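You operate a simulated robot arm through the tools that you are given. There is no shell and no other tool.

Carry out the task below with a simulated robot arm. There is one attempt and no reset: what you move stays moved.

TASK
Thread the reddish wire into the brass ring and shut the clear door.
Fine: open the door, free the yellow lever, push the wire's orange grip in, then clamp the lever and shut the door; the set stays unplugged and switched off. Where these are worked on the way, their far stop is far enough and under half their travel is too little: clear door, yellow lever by the brass ring.

Only the result counts: the job must be done as asked and must still hold three seconds after the hand-in. Knocking over, shifting, dropping, spilling or breaking anything else fails it.

THE ROBOT
A 6-joint arm with a two-finger parallel gripper, fixed in place. Base frame: the origin is at the foot of the arm, x ahead of it, y to its left, z up. Lengths are in mm, angles in degrees, forces in N, time in s.
With the tool pointing down near the work surface it reaches from about 360 to 820 mm from the base axis. Its first joint turns from -166.0 to 166.0 degrees. Payload 3.91 kg.
The tool frame sits at the grasp point between the pads (the TCP): z along the fingers, y along the line on which they close. The tips reach 30 mm beyond it. Largest opening 110 mm; finger width 20, thickness 10; the body of the gripper, 48 by 112 mm, starts 55 mm behind the TCP.
Orientation is told as [roll, pitch, yaw] about the base's x, y, z axes, in that order, counted from this pose: with the fingers straight down and closing along the base's y, the tool's x points along the base's -x, its y along +y and its z along -z.

THE INTERFACE
- The arm moves only by the tool arm_command. Its argument "moves" is a list of rows, each an object of numbers (a shift or turn left out is 0, a gripper value left out holds the last): "tx", "ty", "tz": the shift along the base's x, y, z in mm; "wx", "wy", "wz": the turn, a rotation vector about the base's x, y, z in degrees; "claw": the closure, from 0 (fully open) to 1 (shut). In form: [{"tx": .., "ty": .., "tz": .., "wx": .., "wy": .., "wz": .., "claw": ..}, ...]. A call has 1 to 20 rows; each row is the pose to reach, as a shift and turn from the pose commanded when the call began. Each row takes 0.2 s and may step no farther than 50 mm and 8.6 degrees from the row before; otherwise, or with a gripper value out of range, the whole call is refused. A pose out of reach is approached as far as the arm can. The call stops where the force on the tool passes 40 N (or 10 N more than at its start, if that is more) or the arm is blocked; 0.2 s more then pass. Each finger travels about 45 mm/s and halts on what it meets, pressing with about 38 N; the grip force reading is that of the motor and also rises with nothing between the fingers. The clock runs only during rows and for 0.2 s after the last one: add rows that repeat a pose to give the fingers time. The reply holds the time, the measured pose of the TCP, the force on the tool along the base axes, the opening and the grip force, in the units named above and with some noise, with the torque about the TCP (base axes, N m) and any sound that the robot's microphone picked up.
- Cameras (640 x 400 px; columns grow to the right, rows downward): "scene" is fixed at [398.5, 648.2, 1598.2]; the picture's right is [-1.00, -0.02, 0.00], its down [-0.01, 0.86, -0.51] and it looks along [0.01, -0.51, -0.86] (base axes); focal length 267 px, centre (320, 200). "wrist" rides on the gripper at [77, 7, -114] in the tool frame; the picture's right is [-0.09, 1.00, 0.00], its down [-0.80, -0.07, -0.59] and it looks along [-0.59, -0.05, 0.80] (tool axes); focal length 270 px, centre (320, 200). There is no depth. A picture from a camera that has moved, and an enlarged one, comes with that camera's place and axes in the base frame and with its lens.
- camera(camera): a new picture of that camera. The clock stands still meanwhile.
- move_column(by): slides the trunk up (or, below 0, down) by that many mm; the arm rides with it, the base frame stays. It gives what a move gives, with no picture.
- close_up(camera, box): a new picture of the part [left, top, right, bottom] of that camera's present view, enlarged. The clock stands still meanwhile.
- hand_in(): hands the job in; it is judged then, once.

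Places have to be worked out from the pictures, the camera data and where the tool is seen. Open the gripper and draw the arm clear of the work before you hand the job in, unless the task says otherwise.

The tools are called after "Emit:" by a JSON object that holds its "method" and its "body". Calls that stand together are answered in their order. arm_command: Moves the arm, as the interface text tells. Its arguments: {"type":"object","properties":{"moves":{"type":"array"}},"required":["moves"]} The other tools are called the same way: move_column (by) slides the trunk up or down; camera (camera) takes a picture; close_up (camera, box) takes an enlarged picture of a part of a camera's view; hand_in () hands the job in.

At the start:

```text
t: 0.0
position: [316.0, 280.7, 1271.0]
ee_rot: [0.1, 0.0, 0.0]
ft_force: [0.0, 0.2, 0.2]
torque: [0.01, -0.03, -0.01]
gripper_width: 110.3
gripper_force: 0.1
trunk travel left (down, up): [-550.0, 60.0]
```

scene: 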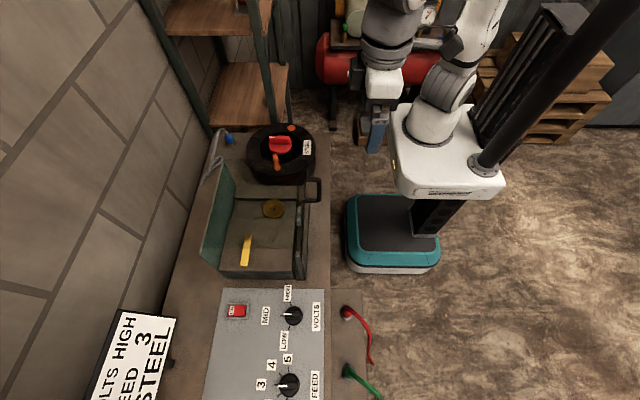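
wrist: 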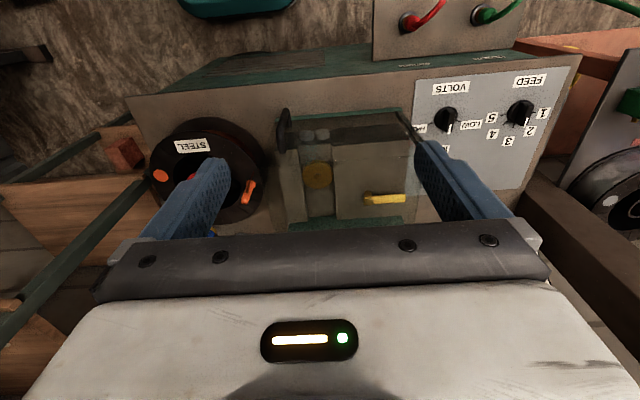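

I start by looking closer at the scene: the wire feeder compartment with the clear door, yellow lever, spool and brass ring.

Emit:
{"method": "close_up", "body": {"camera": "scene", "box": [180, 110, 340, 210]}}

Emit:
{"method": "close_up", "body": {"camera": "scene", "box": [180, 180, 340, 280]}}

Emit:
{"method": "close_up", "body": {"camera": "wrist", "box": [120, 80, 440, 280]}}

Emit:
{"method": "camera", "body": {"camera": "wrist"}}

Emit:
{"method": "close_up", "body": {"camera": "scene", "box": [80, 270, 400, 400]}}

```text
4.00 times, centred on (260, 160) of scene
camera zoom: at [398.5, 648.2, 1598.2], right [-1.0, -0.02, 0.0], down [-0.01, 0.86, -0.51], along [0.01, -0.51, -0.86], focal length 1068 px, centre (560, 360)
```

zoom: 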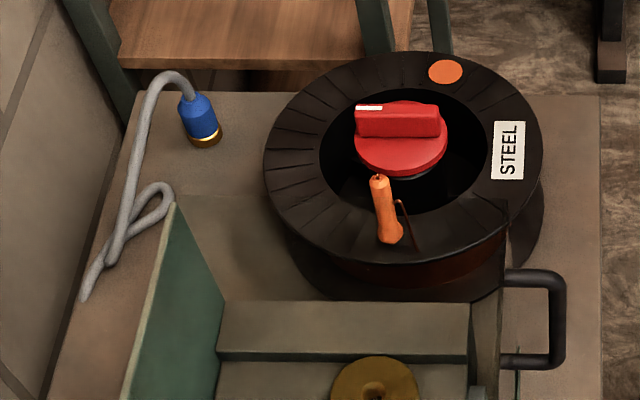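

```text
4.00 times, centred on (260, 230) of scene
camera zoom: at [398.5, 648.2, 1598.2], right [-1.0, -0.02, 0.0], down [-0.01, 0.86, -0.51], along [0.01, -0.51, -0.86], focal length 1068 px, centre (560, 80)
```

zoom: 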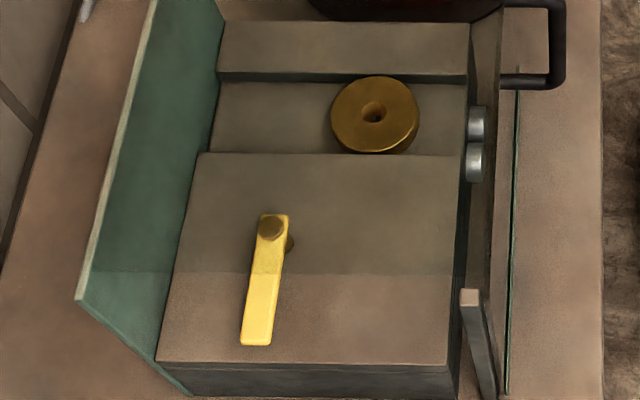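

```text
2.00 times, centred on (280, 180) of wrist
camera zoom: at [238.9, 287.0, 1384.4], right [0.09, 1.0, 0.0], down [0.8, -0.07, 0.59], along [0.59, -0.05, -0.8], focal length 541 px, centre (400, 240)
```

zoom: 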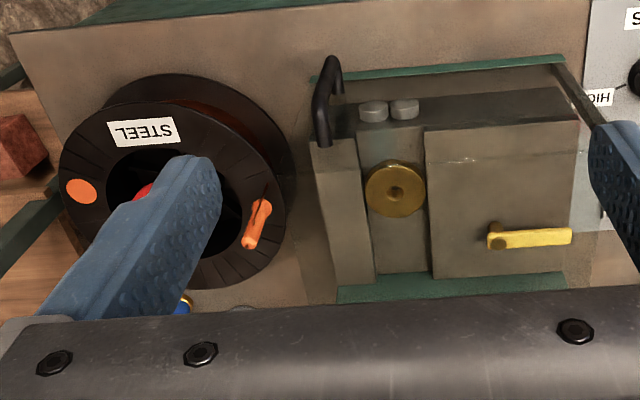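

```text
taken
camera wrist: at [238.9, 287.0, 1384.4], right [0.09, 1.0, 0.0], down [0.8, -0.07, 0.59], along [0.59, -0.05, -0.8], focal length 270 px, centre (320, 200)
```

wrist: 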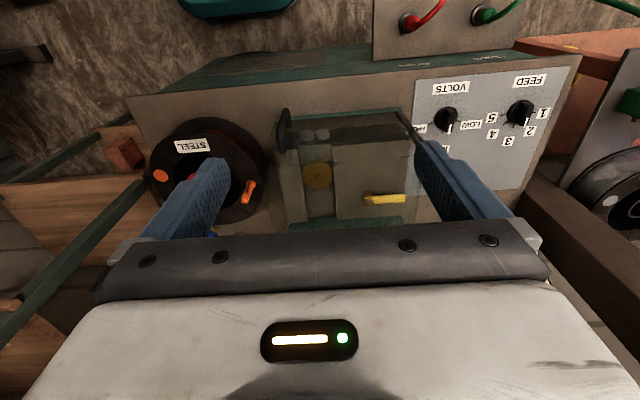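

```text
2.00 times, centred on (240, 335) of scene
camera zoom: at [398.5, 648.2, 1598.2], right [-1.0, -0.02, 0.0], down [-0.01, 0.86, -0.51], along [0.01, -0.51, -0.86], focal length 534 px, centre (480, -70)
```

zoom: 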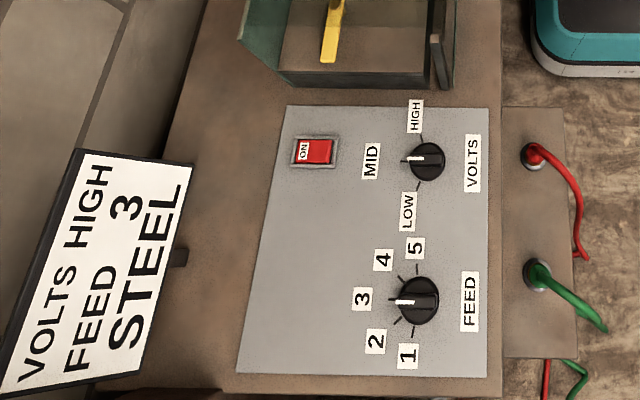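

The brass ring triangulates to about (548, 257, 877) with its hole facing up. I'll lower the arm toward it along the wrist camera's view line, keeping well above the set, to get a closer view.

Emit:
{"method": "arm_command", "body": {"moves": [{"tx": 12, "tz": -40}, {"tx": 25, "tz": -80}, {"tx": 37, "tz": -120}, {"tx": 50, "tz": -160}, {"tx": 62, "tz": -200}]}}

Emit:
{"method": "camera", "body": {"camera": "wrist"}}

Emit:
{"method": "camera", "body": {"camera": "scene"}}

```text
t: 1.2
position: [376.3, 282.2, 1068.9]
ee_rot: [0.1, 0.0, 0.0]
ft_force: [-0.4, -0.1, -0.2]
torque: [-0.02, 0.0, 0.03]
gripper_width: 109.9
gripper_force: 0.1
trunk travel left (down, up): [-550.0, 60.0]
```

```text
taken
camera wrist: at [300.0, 287.8, 1184.1], right [0.09, 1.0, 0.0], down [0.8, -0.07, 0.59], along [0.59, -0.05, -0.8], focal length 270 px, centre (320, 200)
```

wrist: 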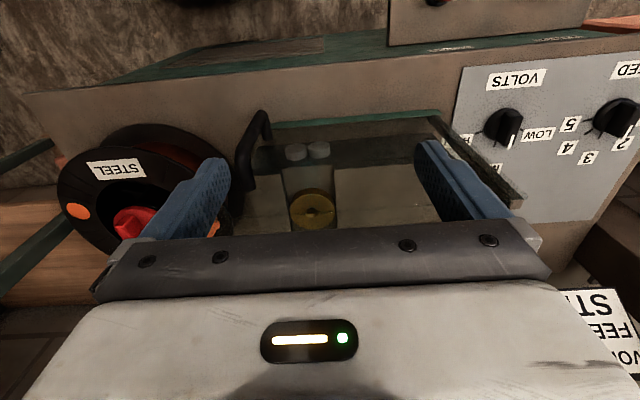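

```text
taken
```

scene: 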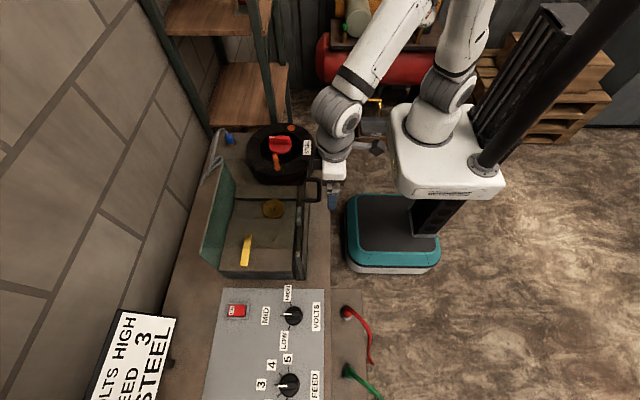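

The view is oblique and the gripper hides much of it. I'll move further over the compartment, staying high at z≈1100, so it falls in the upper half of the wrist picture.

Emit:
{"method": "arm_command", "body": {"moves": [{"tx": 30, "ty": -10, "tz": 20}, {"tx": 65, "ty": -20, "tz": 40}, {"tx": 100, "ty": -30, "tz": 60}, {"tx": 130, "ty": -30, "tz": 60}]}}

Emit:
{"method": "camera", "body": {"camera": "wrist"}}

Emit:
{"method": "close_up", "body": {"camera": "wrist", "box": [180, 40, 500, 240]}}

```text
t: 2.2
position: [509.6, 251.2, 1132.0]
ee_rot: [-0.1, -0.1, 0.1]
ft_force: [0.1, 0.8, 0.6]
torque: [0.01, 0.04, 0.04]
gripper_width: 110.1
gripper_force: 0.1
trunk travel left (down, up): [-550.0, 60.0]
```

```text
taken
camera wrist: at [432.6, 257.6, 1246.9], right [0.09, 1.0, 0.0], down [0.8, -0.07, 0.59], along [0.59, -0.05, -0.8], focal length 270 px, centre (320, 200)
```

wrist: 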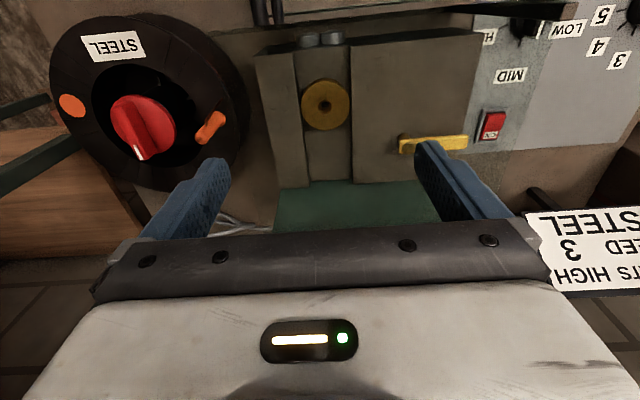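

```text
2.00 times, centred on (340, 140) of wrist
camera zoom: at [432.6, 257.6, 1246.9], right [0.09, 1.0, 0.0], down [0.8, -0.07, 0.59], along [0.59, -0.05, -0.8], focal length 541 px, centre (280, 320)
```

zoom: 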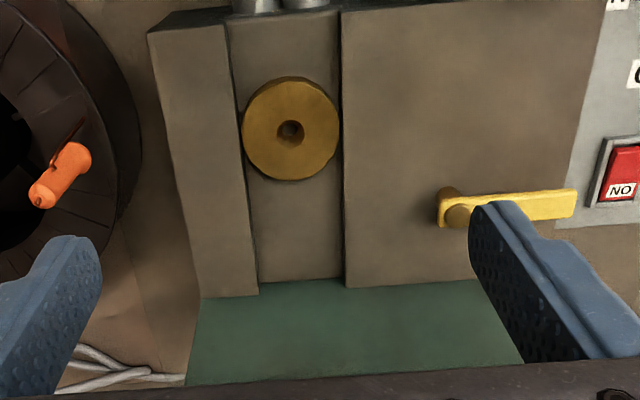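

The green panel at the far side stands upright around x≈681, z 872–1005. A handle sits near (411, 211, 931) on the side facing the robot. I'll back away and tilt the tool so the wrist camera looks at that front side.

Emit:
{"method": "arm_command", "body": {"moves": [{"tx": -45}, {"tx": -90}, {"tx": -135}, {"tx": -165, "ty": 10, "tz": -30, "wy": -8}, {"tx": -188, "ty": 20, "tz": -70, "wy": -16}, {"tx": -188, "ty": 30, "tz": -115, "wy": -24}, {"tx": -188, "ty": 30, "tz": -155, "wy": -30}]}}

Emit:
{"method": "camera", "body": {"camera": "wrist"}}

Emit:
{"method": "camera", "body": {"camera": "scene"}}

```text
t: 3.8
position: [319.1, 279.3, 973.7]
ee_rot: [0.0, -29.9, 0.1]
ft_force: [-0.2, 0.3, 0.5]
torque: [-0.01, 0.0, 0.0]
gripper_width: 110.0
gripper_force: 0.1
trunk travel left (down, up): [-550.0, 60.0]
```

```text
taken
camera wrist: at [195.7, 285.9, 1033.9], right [0.07, 1.0, 0.04], down [0.4, -0.07, 0.91], along [0.91, -0.05, -0.4], focal length 270 px, centre (320, 200)
```

wrist: 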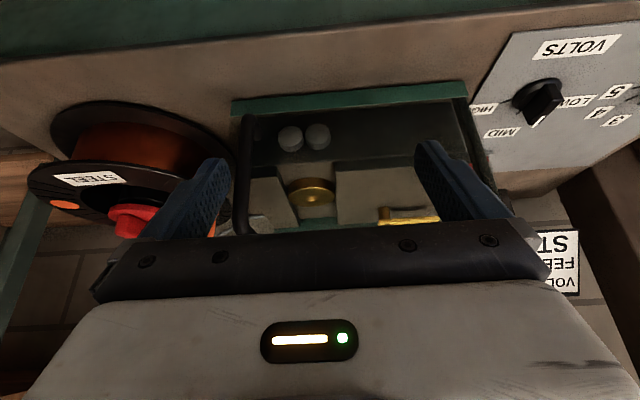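

```text
taken
```

scene: 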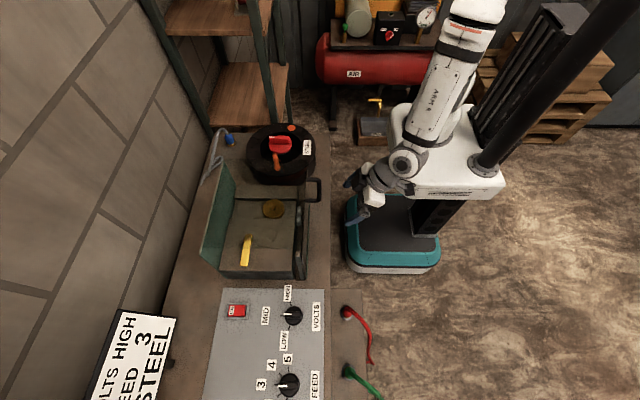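

The front clear panel with a vertical handle at its right-hand (−y) end is now visible. I'll enlarge this to understand the door, its hinge and the interior.

Emit:
{"method": "close_up", "body": {"camera": "wrist", "box": [200, 70, 520, 250]}}

Emit:
{"method": "close_up", "body": {"camera": "scene", "box": [280, 170, 340, 290]}}

Emit:
{"method": "close_up", "body": {"camera": "wrist", "box": [20, 80, 240, 250]}}

```text
2.00 times, centred on (360, 160) of wrist
camera zoom: at [195.7, 285.9, 1033.9], right [0.07, 1.0, 0.04], down [0.4, -0.07, 0.91], along [0.91, -0.05, -0.4], focal length 541 px, centre (240, 280)
```

zoom: 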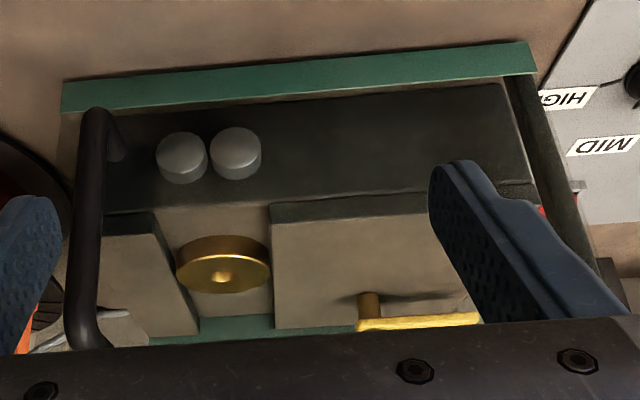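

```text
3.33 times, centred on (310, 230) of scene
camera zoom: at [398.5, 648.2, 1598.2], right [-1.0, -0.02, 0.0], down [-0.01, 0.86, -0.51], along [0.01, -0.51, -0.86], focal length 890 px, centre (353, 100)
```

zoom: 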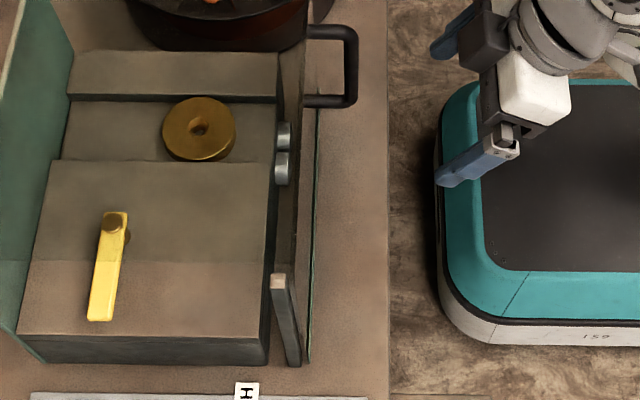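

```text
2.35 times, centred on (130, 165) of wrist
camera zoom: at [195.7, 285.9, 1033.9], right [0.07, 1.0, 0.04], down [0.4, -0.07, 0.91], along [0.91, -0.05, -0.4], focal length 636 px, centre (767, 282)
```

zoom: 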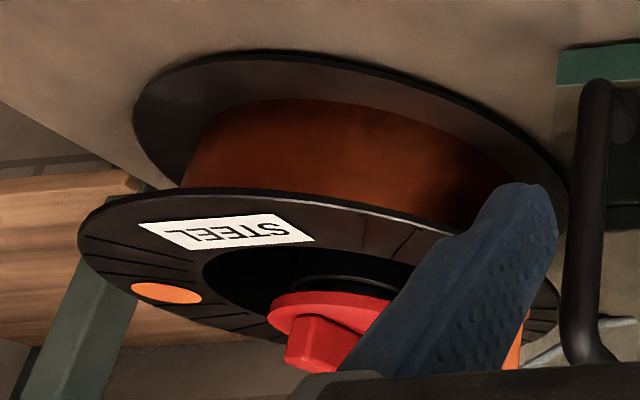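

I judge the handle to be a vertical bar at about (411, 207), z 849–975, with a hinge post at the +y end around (455, 446). I need to know whether a fixed clear pane also covers the top, so I'll go back above and look for pane edges.

Emit:
{"method": "arm_command", "body": {"moves": [{"tz": 40, "wy": 6}, {"tz": 85, "wy": 14}, {"tz": 125, "tx": 20, "wy": 22}, {"tz": 155, "tx": 50, "wy": 30}, {"tz": 165, "tx": 85, "ty": 10, "wy": 30}, {"tz": 170, "tx": 120, "ty": 20, "wy": 30}]}}

Emit:
{"method": "camera", "body": {"camera": "wrist"}}

Emit:
{"method": "close_up", "body": {"camera": "wrist", "box": [220, 60, 440, 200]}}

Emit:
{"method": "close_up", "body": {"camera": "scene", "box": [190, 150, 270, 200]}}

Emit:
{"method": "close_up", "body": {"camera": "scene", "box": [190, 230, 310, 290]}}

```text
t: 5.2
position: [440.4, 300.5, 1143.8]
ee_rot: [-0.1, 0.2, 0.2]
ft_force: [0.9, 0.6, -0.4]
torque: [0.02, 0.04, -0.04]
gripper_width: 109.9
gripper_force: 0.0
trunk travel left (down, up): [-550.0, 60.0]
```

```text
taken
camera wrist: at [363.4, 307.2, 1258.5], right [0.09, 1.0, 0.0], down [0.8, -0.07, 0.59], along [0.59, -0.05, -0.81], focal length 270 px, centre (320, 200)
```

wrist: 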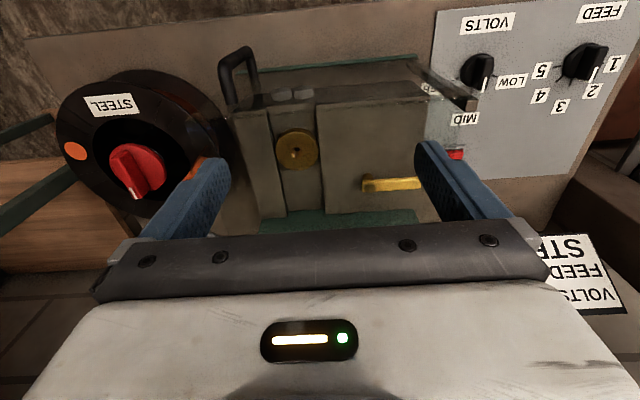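

```text
2.86 times, centred on (330, 130) of wrist
camera zoom: at [363.4, 307.2, 1258.5], right [0.09, 1.0, 0.0], down [0.8, -0.07, 0.59], along [0.59, -0.05, -0.81], focal length 772 px, centre (291, 400)
```

zoom: 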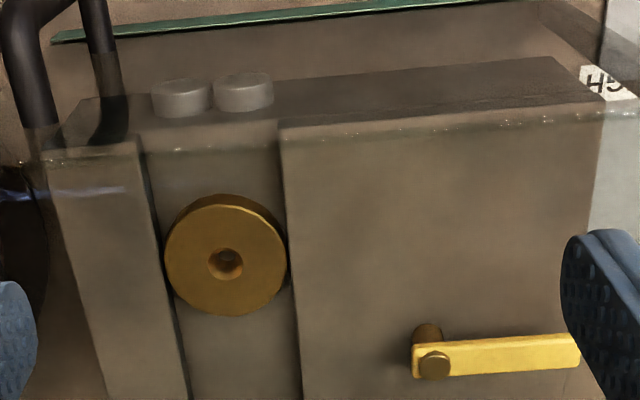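

```text
8.00 times, centred on (230, 175) of scene
camera zoom: at [398.5, 648.2, 1598.2], right [-1.0, -0.02, 0.0], down [-0.01, 0.86, -0.51], along [0.01, -0.51, -0.86], focal length 2136 px, centre (1040, 400)
```

zoom: 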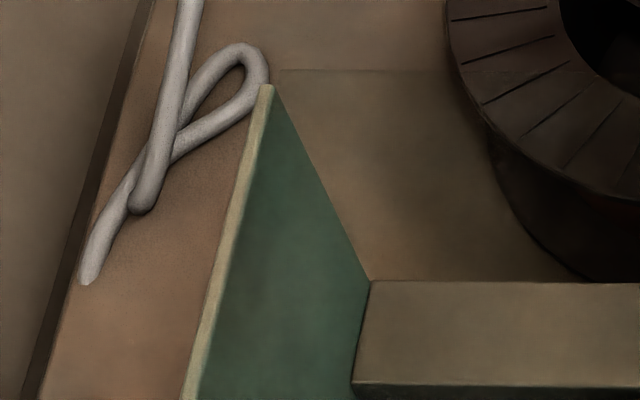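

```text
5.33 times, centred on (250, 260) of scene
camera zoom: at [398.5, 648.2, 1598.2], right [-1.0, -0.02, 0.0], down [-0.01, 0.86, -0.51], along [0.01, -0.51, -0.86], focal length 1424 px, centre (693, -120)
```

zoom: 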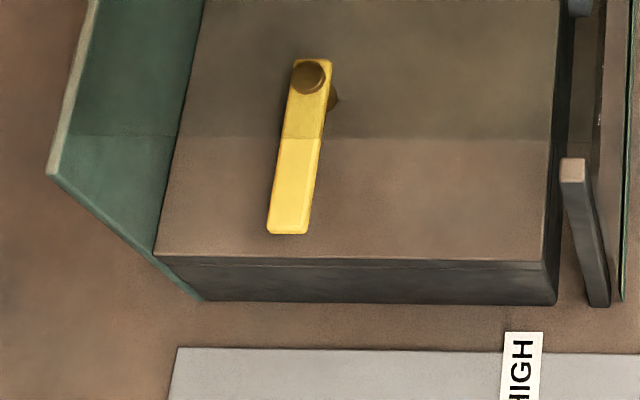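

A tinted sheet spans the top between x≈448–681 and y≈164–429 at z≈1000. It may be fixed or part of the door, and opening the door will show which. I'll move above the handle bar to check my estimate of (411, 207).

Emit:
{"method": "arm_command", "body": {"moves": [{"tx": -10, "ty": -30, "tz": -20}, {"tx": -20, "ty": -60, "tz": -45}, {"tx": -29, "ty": -90, "tz": -75}, {"tx": -29, "ty": -94, "tz": -86}]}}

Emit:
{"method": "camera", "body": {"camera": "wrist"}}

Emit:
{"method": "close_up", "body": {"camera": "scene", "box": [260, 130, 380, 230]}}

```text
t: 6.2
position: [412.5, 207.3, 1057.5]
ee_rot: [0.0, 0.0, 0.2]
ft_force: [0.3, 0.3, -0.2]
torque: [0.0, -0.01, -0.01]
gripper_width: 110.0
gripper_force: 0.1
trunk travel left (down, up): [-550.0, 60.0]
```

```text
taken
camera wrist: at [334.5, 212.5, 1171.9], right [0.09, 1.0, 0.0], down [0.8, -0.07, 0.59], along [0.59, -0.05, -0.8], focal length 270 px, centre (320, 200)
```

wrist: 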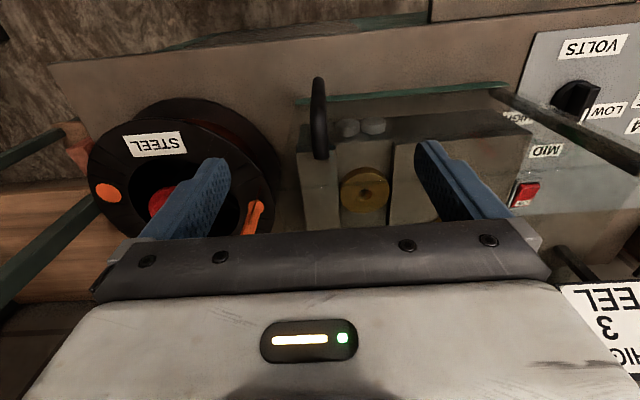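

```text
4.00 times, centred on (320, 180) of scene
camera zoom: at [398.5, 648.2, 1598.2], right [-1.0, -0.02, 0.0], down [-0.01, 0.86, -0.51], along [0.01, -0.51, -0.86], focal length 1068 px, centre (320, 280)
```

zoom: 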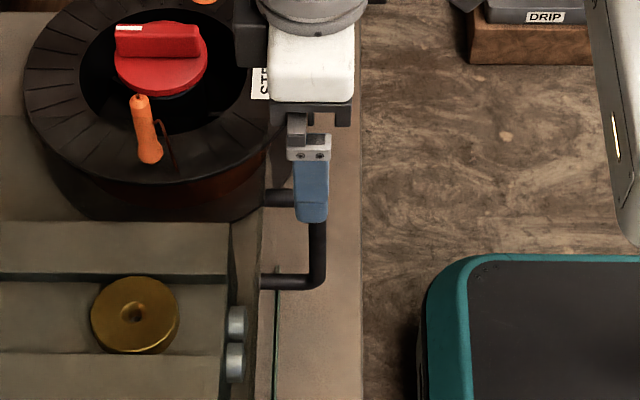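

The handle bar shows up centred under the tool, at about x≈410, y≈206. I'll lower the open fingers around it to z≈955, so the gripper body stays above the pane, and close on the bar.

Emit:
{"method": "arm_command", "body": {"moves": [{"tx": -1, "ty": -0.7, "tz": -35, "claw": 0}, {"tx": -1, "ty": -0.7, "tz": -70}, {"tx": -1, "ty": -0.7, "tz": -105}, {"tx": -1, "ty": -0.7, "tz": -105, "claw": 0.6}, {"tx": -1, "ty": -0.7, "tz": -105, "claw": 0.7}, {"tx": -1, "ty": -0.7, "tz": -105, "claw": 0.7}, {"tx": -1, "ty": -0.7, "tz": -105, "claw": 0.7}]}}

Emit:
{"method": "camera", "body": {"camera": "wrist"}}

Emit:
{"method": "close_up", "body": {"camera": "scene", "box": [260, 130, 380, 230]}}

```text
t: 7.8
position: [410.1, 204.8, 954.4]
ee_rot: [-0.1, 0.0, 0.1]
ft_force: [0.4, 0.2, 0.6]
torque: [0.01, 0.02, -0.01]
gripper_width: 32.9
gripper_force: 0.1
trunk travel left (down, up): [-550.0, 60.0]
```

```text
taken
camera wrist: at [333.4, 211.9, 1068.1], right [0.09, 1.0, 0.0], down [0.8, -0.07, 0.59], along [0.59, -0.05, -0.8], focal length 270 px, centre (320, 200)
```

wrist: 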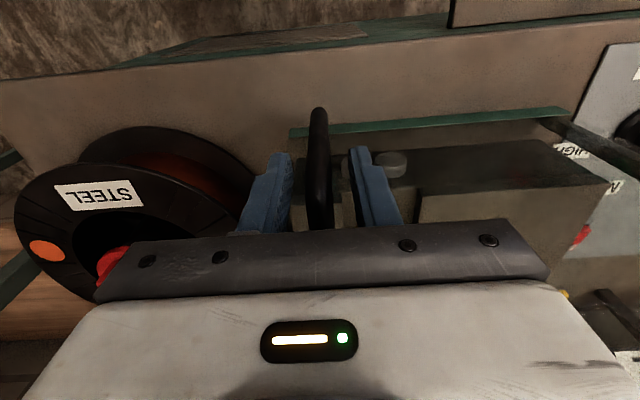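

```text
4.00 times, centred on (320, 180) of scene
camera zoom: at [398.5, 648.2, 1598.2], right [-1.0, -0.02, 0.0], down [-0.01, 0.86, -0.51], along [0.01, -0.51, -0.86], focal length 1068 px, centre (320, 280)
```

zoom: 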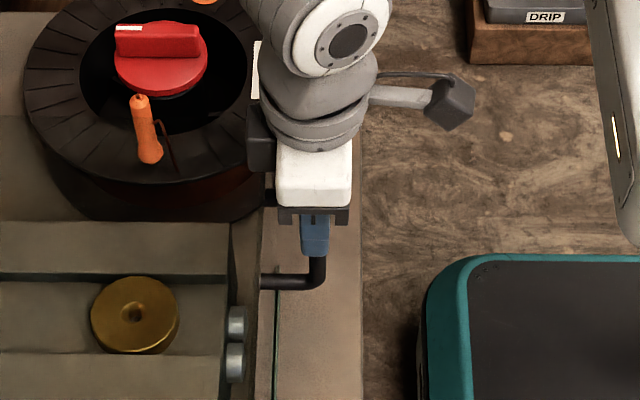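

The bar is centred between the fingers with no contact force. Now I close to grip it.

Emit:
{"method": "arm_command", "body": {"moves": [{"claw": 1}, {"claw": 1}, {"claw": 1}, {"claw": 1}]}}

```text
t: 8.8
position: [409.5, 205.8, 952.8]
ee_rot: [0.1, 0.1, 0.1]
ft_force: [-0.6, -5.9, -2.5]
torque: [0.01, 0.23, -0.01]
gripper_width: 13.8
gripper_force: 45.0
trunk travel left (down, up): [-550.0, 60.0]
```

The bar is gripped (13.8 mm). I pull gently toward −x on an arc about the hinge at about (450, 444), turning the tool with the door, and watch the force.

Emit:
{"method": "arm_command", "body": {"moves": [{"tx": -4, "ty": 0.8, "wz": -1}, {"tx": -8, "ty": 1.6, "wz": -2}, {"tx": -12.4, "ty": 2.4, "wz": -3}, {"tx": -18.5, "ty": 3.9, "wz": -4.5}, {"tx": -24.7, "ty": 5.5, "wz": -6}]}}

Emit:
{"method": "camera", "body": {"camera": "scene"}}

```text
t: 10.0
position: [385.6, 210.5, 953.0]
ee_rot: [0.0, 0.1, -5.9]
ft_force: [-4.0, -16.2, -7.9]
torque: [0.01, -1.23, -0.09]
gripper_width: 13.8
gripper_force: 45.4
trunk travel left (down, up): [-550.0, 60.0]
```

```text
taken
```

scene: 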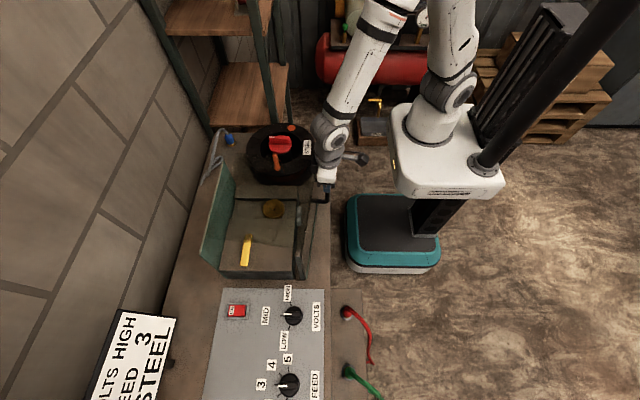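

The door moves with little resistance, with about −16 N sideways in y, so my arc bends slightly too much toward +y. I'll look at the door's state before going on.

Emit:
{"method": "close_up", "body": {"camera": "scene", "box": [190, 140, 350, 290]}}

Emit:
{"method": "camera", "body": {"camera": "wrist"}}

```text
2.67 times, centred on (270, 215) of scene
camera zoom: at [398.5, 648.2, 1598.2], right [-1.0, -0.02, 0.0], down [-0.01, 0.86, -0.51], along [0.01, -0.51, -0.86], focal length 712 px, centre (453, 160)
```

zoom: 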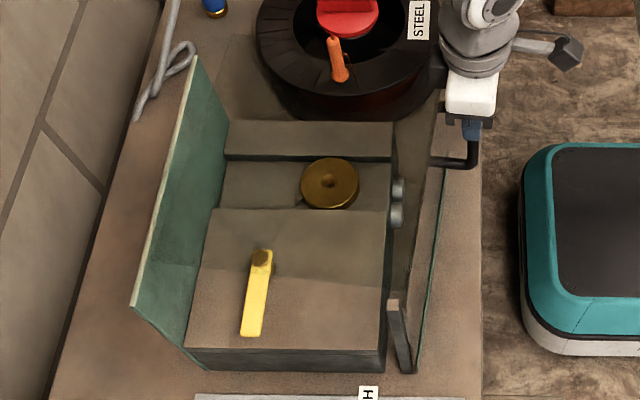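

```text
taken
camera wrist: at [309.5, 224.2, 1068.2], right [0.19, 0.98, 0.0], down [0.79, -0.15, 0.59], along [0.58, -0.11, -0.81], focal length 270 px, centre (320, 200)
```

wrist: 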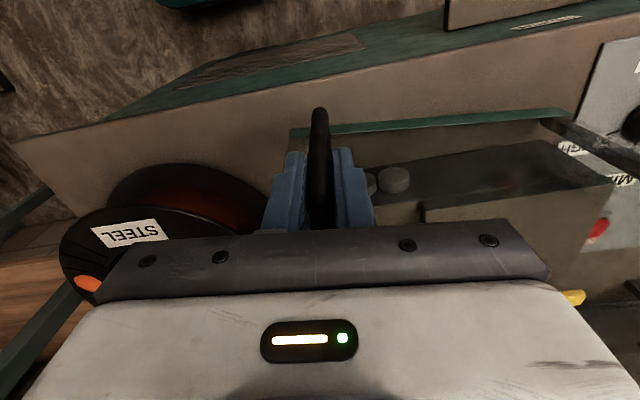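

The tint line over the lever tilted along with the door, so the top sheet seems to belong to the door. I'll zoom on the hinge end to refine the hinge axis.

Emit:
{"method": "close_up", "body": {"camera": "scene", "box": [280, 180, 340, 290]}}

Emit:
{"method": "close_up", "body": {"camera": "scene", "box": [280, 240, 330, 290]}}

Emit:
{"method": "close_up", "body": {"camera": "scene", "box": [200, 140, 310, 210]}}

```text
3.64 times, centred on (310, 235) of scene
camera zoom: at [398.5, 648.2, 1598.2], right [-1.0, -0.02, 0.0], down [-0.01, 0.86, -0.51], along [0.01, -0.51, -0.86], focal length 971 px, centre (356, 73)
```

zoom: 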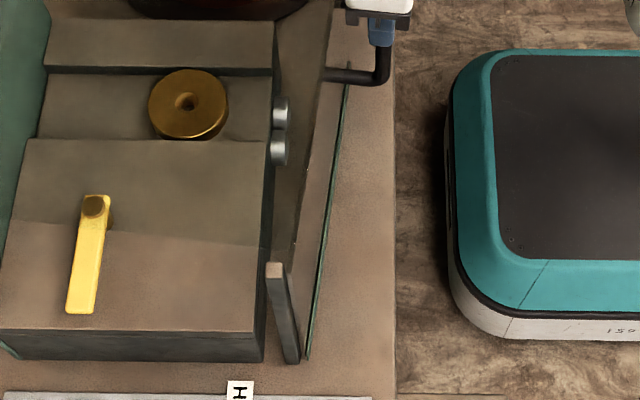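

```text
8.00 times, centred on (305, 265) of scene
camera zoom: at [398.5, 648.2, 1598.2], right [-1.0, -0.02, 0.0], down [-0.01, 0.86, -0.51], along [0.01, -0.51, -0.86], focal length 2136 px, centre (440, -320)
```

zoom: 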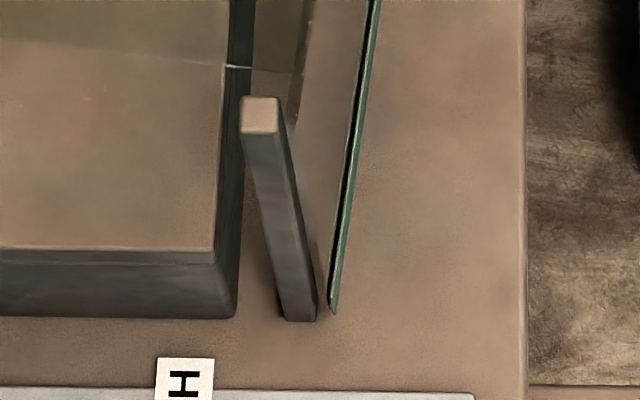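

```text
5.71 times, centred on (255, 175) of scene
camera zoom: at [398.5, 648.2, 1598.2], right [-1.0, -0.02, 0.0], down [-0.01, 0.86, -0.51], along [0.01, -0.51, -0.86], focal length 1526 px, centre (691, 343)
```

zoom: 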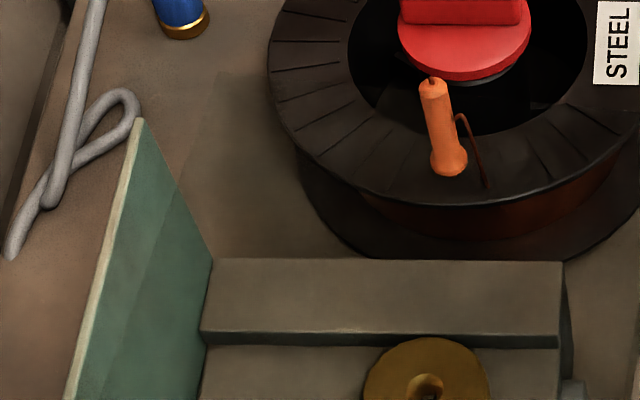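

The tint edges on the back panel and near the spool have moved too, so the door is one L-shaped clear piece (front and top). The hinge looks to be at about (445, 444). I'll continue the arc with this centre and a small correction for the side force.

Emit:
{"method": "arm_command", "body": {"moves": [{"tx": -0.1, "ty": -1.5, "tz": -1.5}, {"tx": -6, "ty": 0, "tz": -1.5, "wz": -1.5}, {"tx": -12.3, "ty": 1.9, "tz": -1.5, "wz": -3}, {"tx": -18.2, "ty": 3.9, "tz": -1.5, "wz": -4.5}, {"tx": -24.2, "ty": 6.0, "tz": -1.5, "wz": -6}]}}

```text
t: 11.2
position: [361.2, 217.9, 952.3]
ee_rot: [0.3, -0.2, -12.0]
ft_force: [1.2, 1.9, 26.1]
torque: [-0.45, 0.35, 0.01]
gripper_width: 13.9
gripper_force: 45.2
trunk travel left (down, up): [-550.0, 60.0]
```

The side force is now near zero. The 26 N vertical came from my 1.5 mm lowering, so I restore most of that height and carry on along the arc.

Emit:
{"method": "arm_command", "body": {"moves": [{"tz": 1.1}, {"tx": -5.9, "ty": 2.3, "tz": 1.1, "wz": -1.5}, {"tx": -11.8, "ty": 4.7, "tz": 1.1, "wz": -3}, {"tx": -17.6, "ty": 7.3, "tz": 1.1, "wz": -4.5}, {"tx": -23.3, "ty": 10.0, "tz": 1.1, "wz": -6}, {"tx": -29, "ty": 12.9, "tz": 1.1, "wz": -7.5}, {"tx": -34.5, "ty": 15.9, "tz": 1.1, "wz": -9}]}}

```text
t: 12.8
position: [328.0, 235.4, 953.1]
ee_rot: [-0.1, 0.0, -21.0]
ft_force: [2.4, 2.8, 8.2]
torque: [-0.17, -0.87, -0.26]
gripper_width: 13.8
gripper_force: 45.0
trunk travel left (down, up): [-550.0, 60.0]
```

Forces are small and the arc fits well. I continue opening to about 39°.

Emit:
{"method": "arm_command", "body": {"moves": [{"tx": -5.4, "ty": 3.2, "wz": -1.5}, {"tx": -10.8, "ty": 6.5, "wz": -3}, {"tx": -16.1, "ty": 10, "wz": -4.5}, {"tx": -21.3, "ty": 13.6, "wz": -6}, {"tx": -26.4, "ty": 17.3, "wz": -7.5}, {"tx": -31.4, "ty": 21.1, "wz": -9}, {"tx": -36.4, "ty": 25.1, "wz": -10.5}, {"tx": -41.2, "ty": 29.3, "wz": -12}, {"tx": -45.9, "ty": 33.5, "wz": -13.5}, {"tx": -50.4, "ty": 37.8, "wz": -15}, {"tx": -54.9, "ty": 42.3, "wz": -16.5}, {"tx": -59.2, "ty": 46.9, "wz": -18}]}}

Emit:
{"method": "camera", "body": {"camera": "scene"}}

```text
t: 15.4
position: [267.8, 281.8, 952.8]
ee_rot: [-0.1, 0.0, -39.0]
ft_force: [4.2, 5.3, -2.5]
torque: [0.27, -0.17, 0.19]
gripper_width: 13.9
gripper_force: 45.3
trunk travel left (down, up): [-550.0, 60.0]
```

```text
taken
```

scene: 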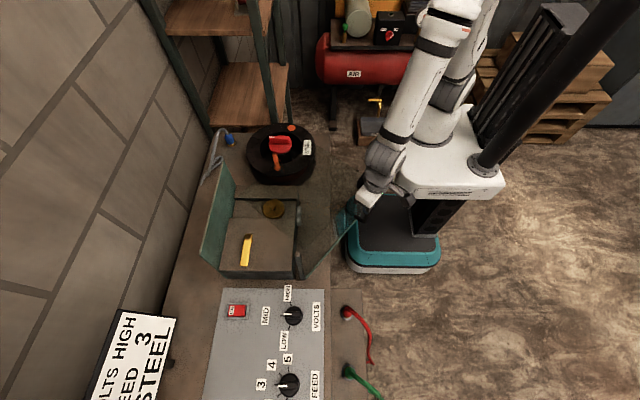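

The door swings freely, with the clear sheet visibly off the compartment. I continue the arc to about 75°.

Emit:
{"method": "arm_command", "body": {"moves": [{"tx": -8.3, "ty": 9.5, "wz": -3}, {"tx": -16.1, "ty": 19.4, "wz": -6}, {"tx": -23.4, "ty": 29.8, "wz": -9}, {"tx": -30.1, "ty": 40.5, "wz": -12}, {"tx": -36.4, "ty": 51.5, "wz": -15}, {"tx": -41.9, "ty": 62.9, "wz": -18}, {"tx": -46.9, "ty": 74.5, "wz": -21}, {"tx": -51.2, "ty": 86.4, "wz": -24}, {"tx": -54.9, "ty": 98.5, "wz": -27}, {"tx": -58, "ty": 110.7, "wz": -30}, {"tx": -60.5, "ty": 123.1, "wz": -33}, {"tx": -62.4, "ty": 135.6, "wz": -36}]}}

Emit:
{"method": "camera", "body": {"camera": "scene"}}

```text
t: 18.0
position: [205.4, 415.1, 952.9]
ee_rot: [0.1, 0.0, -74.9]
ft_force: [13.8, 3.5, 19.1]
torque: [-1.06, -0.23, 0.27]
gripper_width: 13.6
gripper_force: 44.8
trunk travel left (down, up): [-550.0, 60.0]
```

```text
taken
```

scene: 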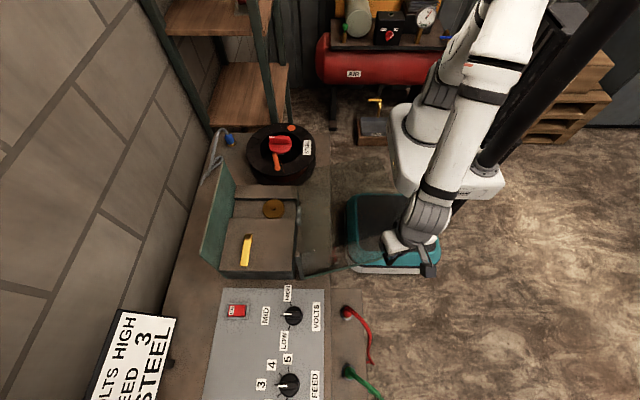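

At 75°, with a slight radial force of 14 N. I shift 1 mm inward and continue to about 93°, expecting a stop somewhere near or past that.

Emit:
{"method": "arm_command", "body": {"moves": [{"tx": 1, "tz": -0.3}, {"tx": -0.1, "ty": 12.6, "wz": -3, "tz": -0.3}, {"tx": -0.6, "ty": 25.3, "wz": -6, "tz": -0.3}, {"tx": -0.4, "ty": 37.9, "wz": -9, "tz": -0.3}, {"tx": 0.5, "ty": 50.6, "wz": -12, "tz": -0.3}, {"tx": 2, "ty": 63.1, "wz": -15, "tz": -0.3}, {"tx": 4.1, "ty": 75.6, "wz": -18, "tz": -0.3}]}}

Emit:
{"method": "camera", "body": {"camera": "scene"}}

```text
t: 19.6
position: [208.7, 491.5, 954.0]
ee_rot: [0.1, -0.1, -93.0]
ft_force: [6.5, 0.4, -1.1]
torque: [-0.5, 0.06, 0.23]
gripper_width: 13.7
gripper_force: 45.3
trunk travel left (down, up): [-550.0, 60.0]
```

```text
taken
```

scene: 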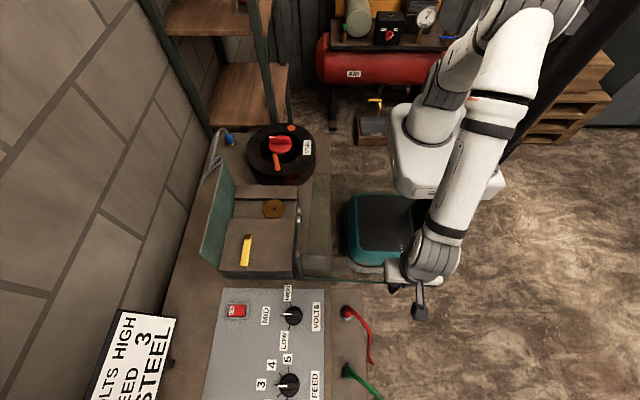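

The door is past 90° and still free. The top sheet now hangs over roughly x 165–430, y 205–444, so I'll open a bit further for arm clearance and watch for a stop.

Emit:
{"method": "arm_command", "body": {"moves": [{"tx": 1.6, "ty": 6.1, "wz": -1.5}, {"tx": 3.4, "ty": 12.3, "wz": -3}, {"tx": 5.0, "ty": 18.4, "wz": -4.5}, {"tx": 6.8, "ty": 24.5, "wz": -6}, {"tx": 8.8, "ty": 30.5, "wz": -7.5}, {"tx": 10.9, "ty": 36.4, "wz": -9}, {"tx": 13.2, "ty": 42.3, "wz": -10.5}, {"tx": 15.6, "ty": 48.2, "wz": -12}]}}

Emit:
{"method": "close_up", "body": {"camera": "scene", "box": [270, 190, 470, 340]}}

```text
t: 21.0
position: [216.7, 521.2, 952.4]
ee_rot: [-1.0, -0.4, -101.0]
ft_force: [-19.7, -8.3, 12.8]
torque: [-0.55, -0.86, -0.22]
gripper_width: 14.0
gripper_force: 44.4
out of reach, approached as far as the arm can: row 6, 7
trunk travel left (down, up): [-550.0, 60.0]
stopped in row 7: the force on the tool passed its limit at 49 N (the readings are from after the stop); the commanded pose is now the measured one
```

```text
2.67 times, centred on (370, 265) of scene
camera zoom: at [398.5, 648.2, 1598.2], right [-1.0, -0.02, 0.0], down [-0.01, 0.86, -0.51], along [0.01, -0.51, -0.86], focal length 712 px, centre (187, 27)
```

zoom: 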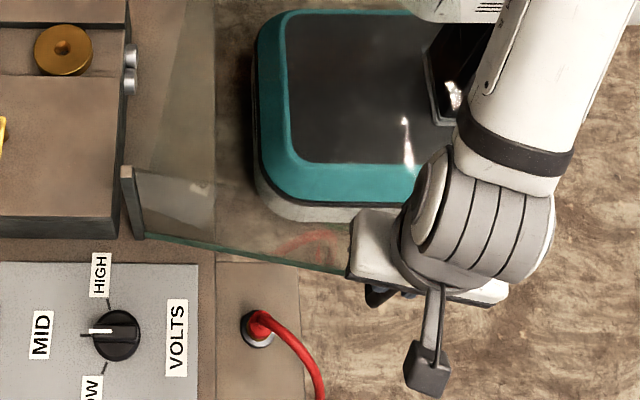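

The door is at about 100° and something limits it there, either its stop or the arm's reach; that is ample. I release the handle and lift straight up.

Emit:
{"method": "arm_command", "body": {"moves": [{"claw": 0.4}, {"claw": 0.4}, {"claw": 0.4}, {"claw": 0.4}]}}

Emit:
{"method": "arm_command", "body": {"moves": [{"tz": 30}, {"tz": 60}, {"tz": 95}, {"tz": 135}]}}

Emit:
{"method": "camera", "body": {"camera": "scene"}}

Emit:
{"method": "camera", "body": {"camera": "wrist"}}

```text
t: 22.0
position: [220.3, 522.3, 951.8]
ee_rot: [-1.1, -0.4, -101.0]
ft_force: [-0.2, 1.1, 0.6]
torque: [0.0, 0.03, 0.0]
gripper_width: 65.8
gripper_force: 0.0
trunk travel left (down, up): [-550.0, 60.0]
```

```text
t: 23.0
position: [220.8, 521.4, 1086.0]
ee_rot: [-1.1, -0.3, -100.8]
ft_force: [-0.2, -0.6, -0.1]
torque: [0.02, -0.01, -0.02]
gripper_width: 66.1
gripper_force: 0.0
trunk travel left (down, up): [-550.0, 60.0]
```

```text
taken
```

scene: 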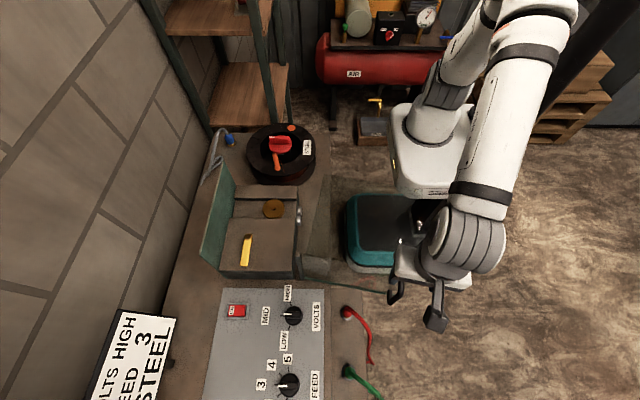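

```text
taken
camera wrist: at [244.7, 595.2, 1199.9], right [0.96, -0.27, -0.02], down [-0.21, -0.77, 0.6], along [-0.18, -0.57, -0.8], focal length 270 px, centre (320, 200)
```

wrist: 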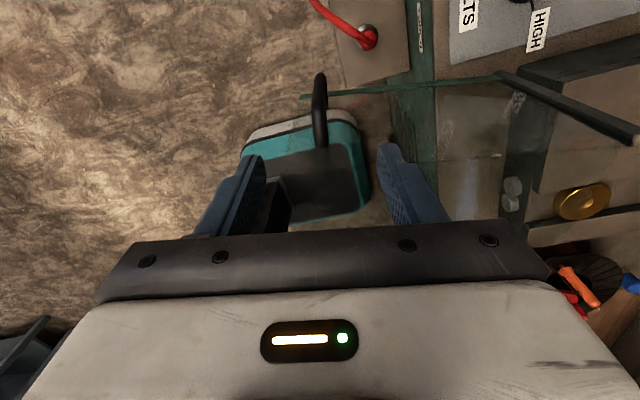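

Released cleanly and the door stays open. Now I raise, turn the tool back to yaw 0 and move over the compartment to look closely at the yellow lever, whose pivot is near (603, 365, 910) with its tip near (604, 443).

Emit:
{"method": "arm_command", "body": {"moves": [{"tx": 10, "ty": -5, "tz": 22, "wz": 8.4}, {"tx": 30, "ty": -12, "tz": 44, "wz": 16.8}, {"tx": 58, "ty": -24, "tz": 44, "wz": 25.2}, {"tx": 88, "ty": -36, "tz": 44, "wz": 33.6}, {"tx": 118, "ty": -50, "tz": 44, "wz": 42}, {"tx": 150, "ty": -62, "tz": 44, "wz": 50.4}, {"tx": 182, "ty": -76, "tz": 44, "wz": 58.8}, {"tx": 214, "ty": -88, "tz": 44, "wz": 67.2}, {"tx": 246, "ty": -102, "tz": 44, "wz": 75.6}, {"tx": 278, "ty": -116, "tz": 44, "wz": 84}, {"tx": 310, "ty": -130, "tz": 44, "wz": 92.4}, {"tx": 340, "ty": -142, "tz": 44, "wz": 100.8}]}}

Emit:
{"method": "camera", "body": {"camera": "wrist"}}

Emit:
{"method": "camera", "body": {"camera": "scene"}}

```text
t: 25.6
position: [562.0, 378.8, 1128.7]
ee_rot: [-1.0, -0.2, -0.1]
ft_force: [0.7, 0.3, 0.1]
torque: [0.01, 0.01, -0.01]
gripper_width: 66.1
gripper_force: 0.0
trunk travel left (down, up): [-550.0, 60.0]
```

```text
taken
camera wrist: at [485.0, 387.3, 1243.3], right [0.09, 1.0, -0.02], down [0.8, -0.06, 0.6], along [0.6, -0.07, -0.8], focal length 270 px, centre (320, 200)
```

wrist: 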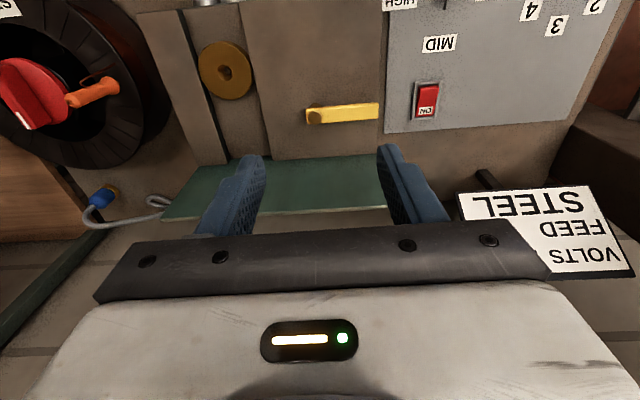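

```text
taken
```

scene: 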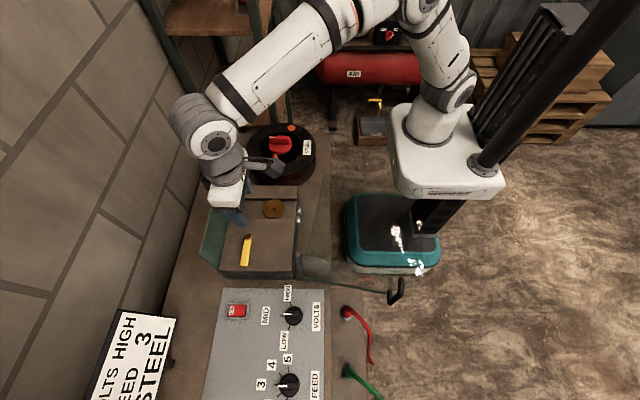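

I now have a clear view of the lever, ring and grip, so I'll enlarge each.

Emit:
{"method": "close_up", "body": {"camera": "wrist", "box": [270, 60, 430, 160]}}

Emit:
{"method": "close_up", "body": {"camera": "wrist", "box": [0, 40, 160, 140]}}

Emit:
{"method": "close_up", "body": {"camera": "wrist", "box": [160, 20, 320, 120]}}

```text
4.00 times, centred on (350, 110) of wrist
camera zoom: at [485.0, 387.3, 1243.3], right [0.09, 1.0, -0.02], down [0.8, -0.06, 0.6], along [0.6, -0.07, -0.8], focal length 1081 px, centre (200, 560)
```

zoom: 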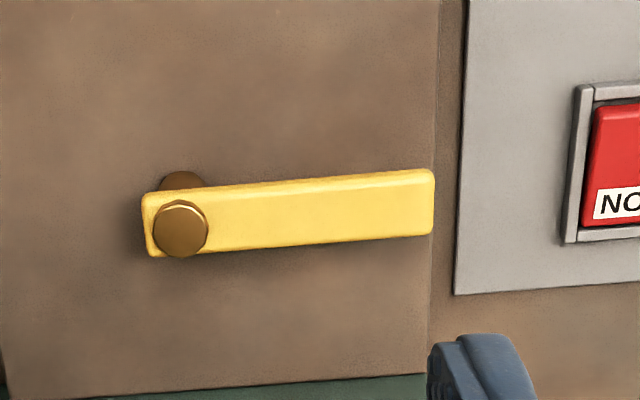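

```text
4.00 times, centred on (80, 90) of wrist
camera zoom: at [485.0, 387.3, 1243.3], right [0.09, 1.0, -0.02], down [0.8, -0.06, 0.6], along [0.6, -0.07, -0.8], focal length 1081 px, centre (1280, 640)
```

zoom: 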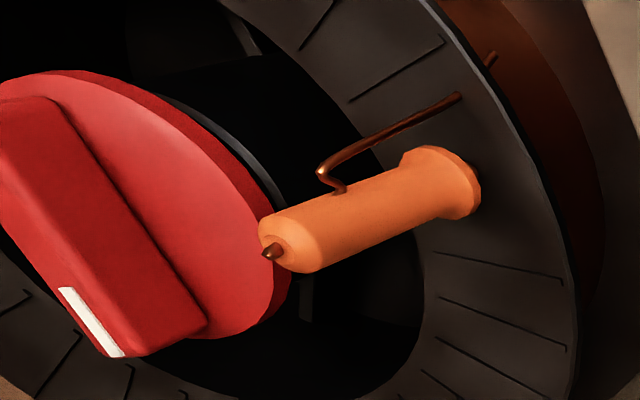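

```text
4.00 times, centred on (240, 70) of wrist
camera zoom: at [485.0, 387.3, 1243.3], right [0.09, 1.0, -0.02], down [0.8, -0.06, 0.6], along [0.6, -0.07, -0.8], focal length 1081 px, centre (640, 720)
```

zoom: 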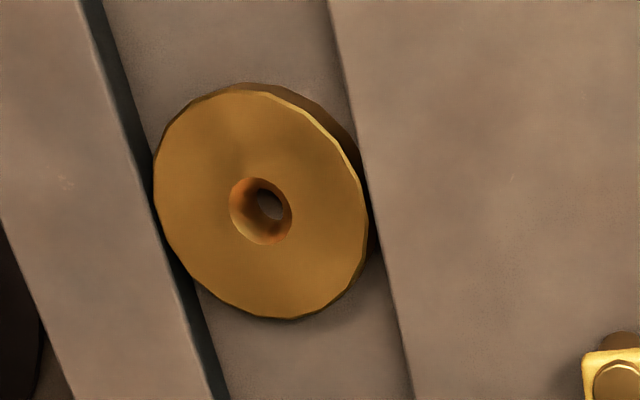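

The lever is a flat yellow bar, x 595–614, y 352–443, top z≈904, on a vertical pivot post near (603, 365). The back panel at x≈681 blocks a full swing outward, so it should free by turning toward the robot (−x). I close the fingers, square the tool and move down on the lever's far side at x≈632, stopping above it first.

Emit:
{"method": "arm_command", "body": {"moves": [{"tx": 30, "ty": 20, "tz": -20, "wx": 1.0, "wy": 0.2, "claw": 1}, {"tx": 60, "ty": 42, "tz": -50, "wx": 1.0, "wy": 0.2}, {"tx": 70, "ty": 51, "tz": -90, "wx": 1.0, "wy": 0.2}, {"tx": 70, "ty": 51, "tz": -130, "wx": 1.0, "wy": 0.2}, {"tx": 70, "ty": 51, "tz": -165, "wx": 1.0, "wy": 0.2}, {"tx": 70, "ty": 51, "tz": -165, "wx": 1.0, "wy": 0.2}]}}

Emit:
{"method": "close_up", "body": {"camera": "scene", "box": [180, 190, 310, 290]}}

Emit:
{"method": "camera", "body": {"camera": "wrist"}}

```text
t: 27.0
position: [629.7, 433.3, 964.4]
ee_rot: [-0.1, -0.1, -0.2]
ft_force: [-0.2, 0.5, -0.1]
torque: [-0.01, 0.02, -0.02]
gripper_width: 0.0
gripper_force: 37.3
trunk travel left (down, up): [-550.0, 60.0]
```

```text
4.00 times, centred on (245, 240) of scene
camera zoom: at [398.5, 648.2, 1598.2], right [-1.0, -0.02, 0.0], down [-0.01, 0.86, -0.51], along [0.01, -0.51, -0.86], focal length 1068 px, centre (620, 40)
```

zoom: 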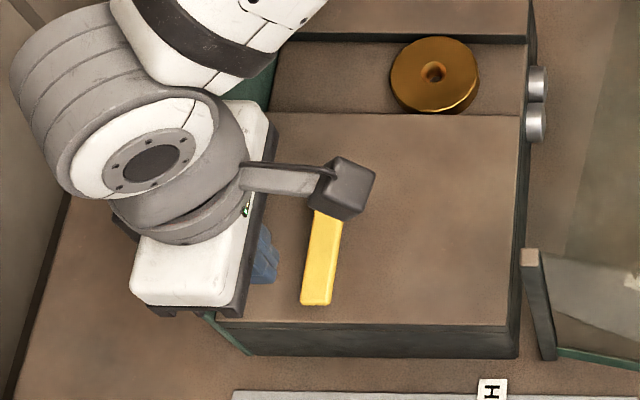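

```text
taken
camera wrist: at [553.0, 439.4, 1079.2], right [0.09, 1.0, 0.0], down [0.8, -0.07, 0.6], along [0.59, -0.05, -0.8], focal length 270 px, centre (320, 200)
```

wrist: 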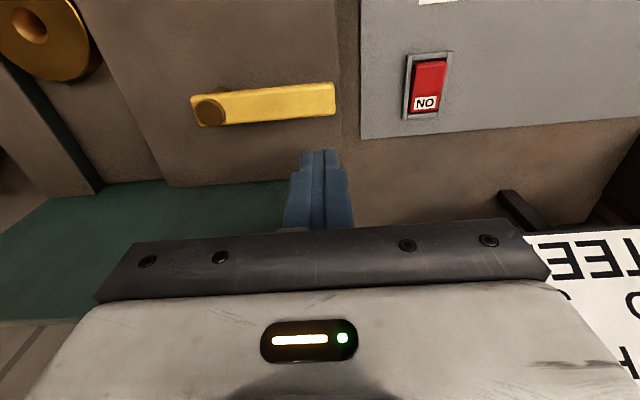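

The fingertips are beside the lever tip on the far side with clearance. I shift 7 mm toward the pivot and lower to z≈917, so the tips sit just below the lever's underside and still above the block top.

Emit:
{"method": "arm_command", "body": {"moves": [{"tx": 1, "ty": -7, "tz": -20, "claw": 1}, {"tx": 1, "ty": -7, "tz": -35}, {"tx": 1, "ty": -7, "tz": -47}]}}

Emit:
{"method": "camera", "body": {"camera": "wrist"}}

Emit:
{"method": "close_up", "body": {"camera": "scene", "box": [180, 190, 310, 290]}}

```text
t: 27.8
position: [631.9, 424.9, 917.4]
ee_rot: [0.0, -0.1, -0.3]
ft_force: [0.4, 0.3, -0.1]
torque: [0.03, -0.01, 0.02]
gripper_width: 0.0
gripper_force: 37.8
trunk travel left (down, up): [-550.0, 60.0]
```

```text
taken
camera wrist: at [555.1, 431.2, 1031.6], right [0.09, 1.0, 0.0], down [0.8, -0.07, 0.6], along [0.59, -0.06, -0.8], focal length 270 px, centre (320, 200)
```

wrist: 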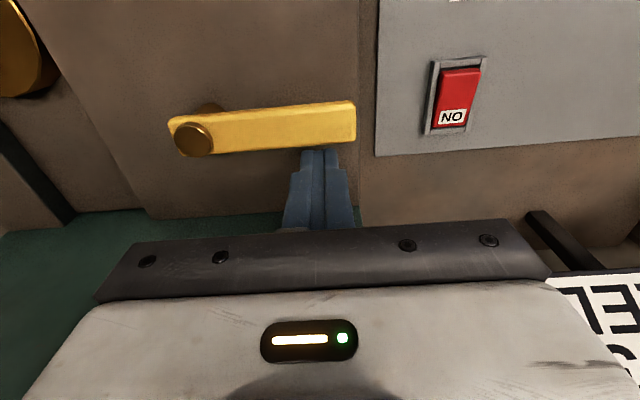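

```text
4.00 times, centred on (245, 240) of scene
camera zoom: at [398.5, 648.2, 1598.2], right [-1.0, -0.02, 0.0], down [-0.01, 0.86, -0.51], along [0.01, -0.51, -0.86], focal length 1068 px, centre (620, 40)
```

zoom: 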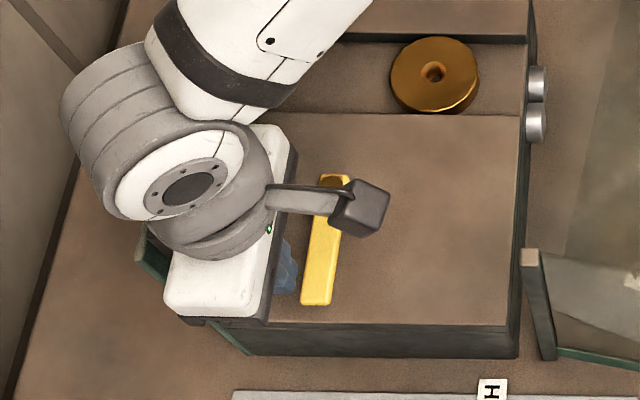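

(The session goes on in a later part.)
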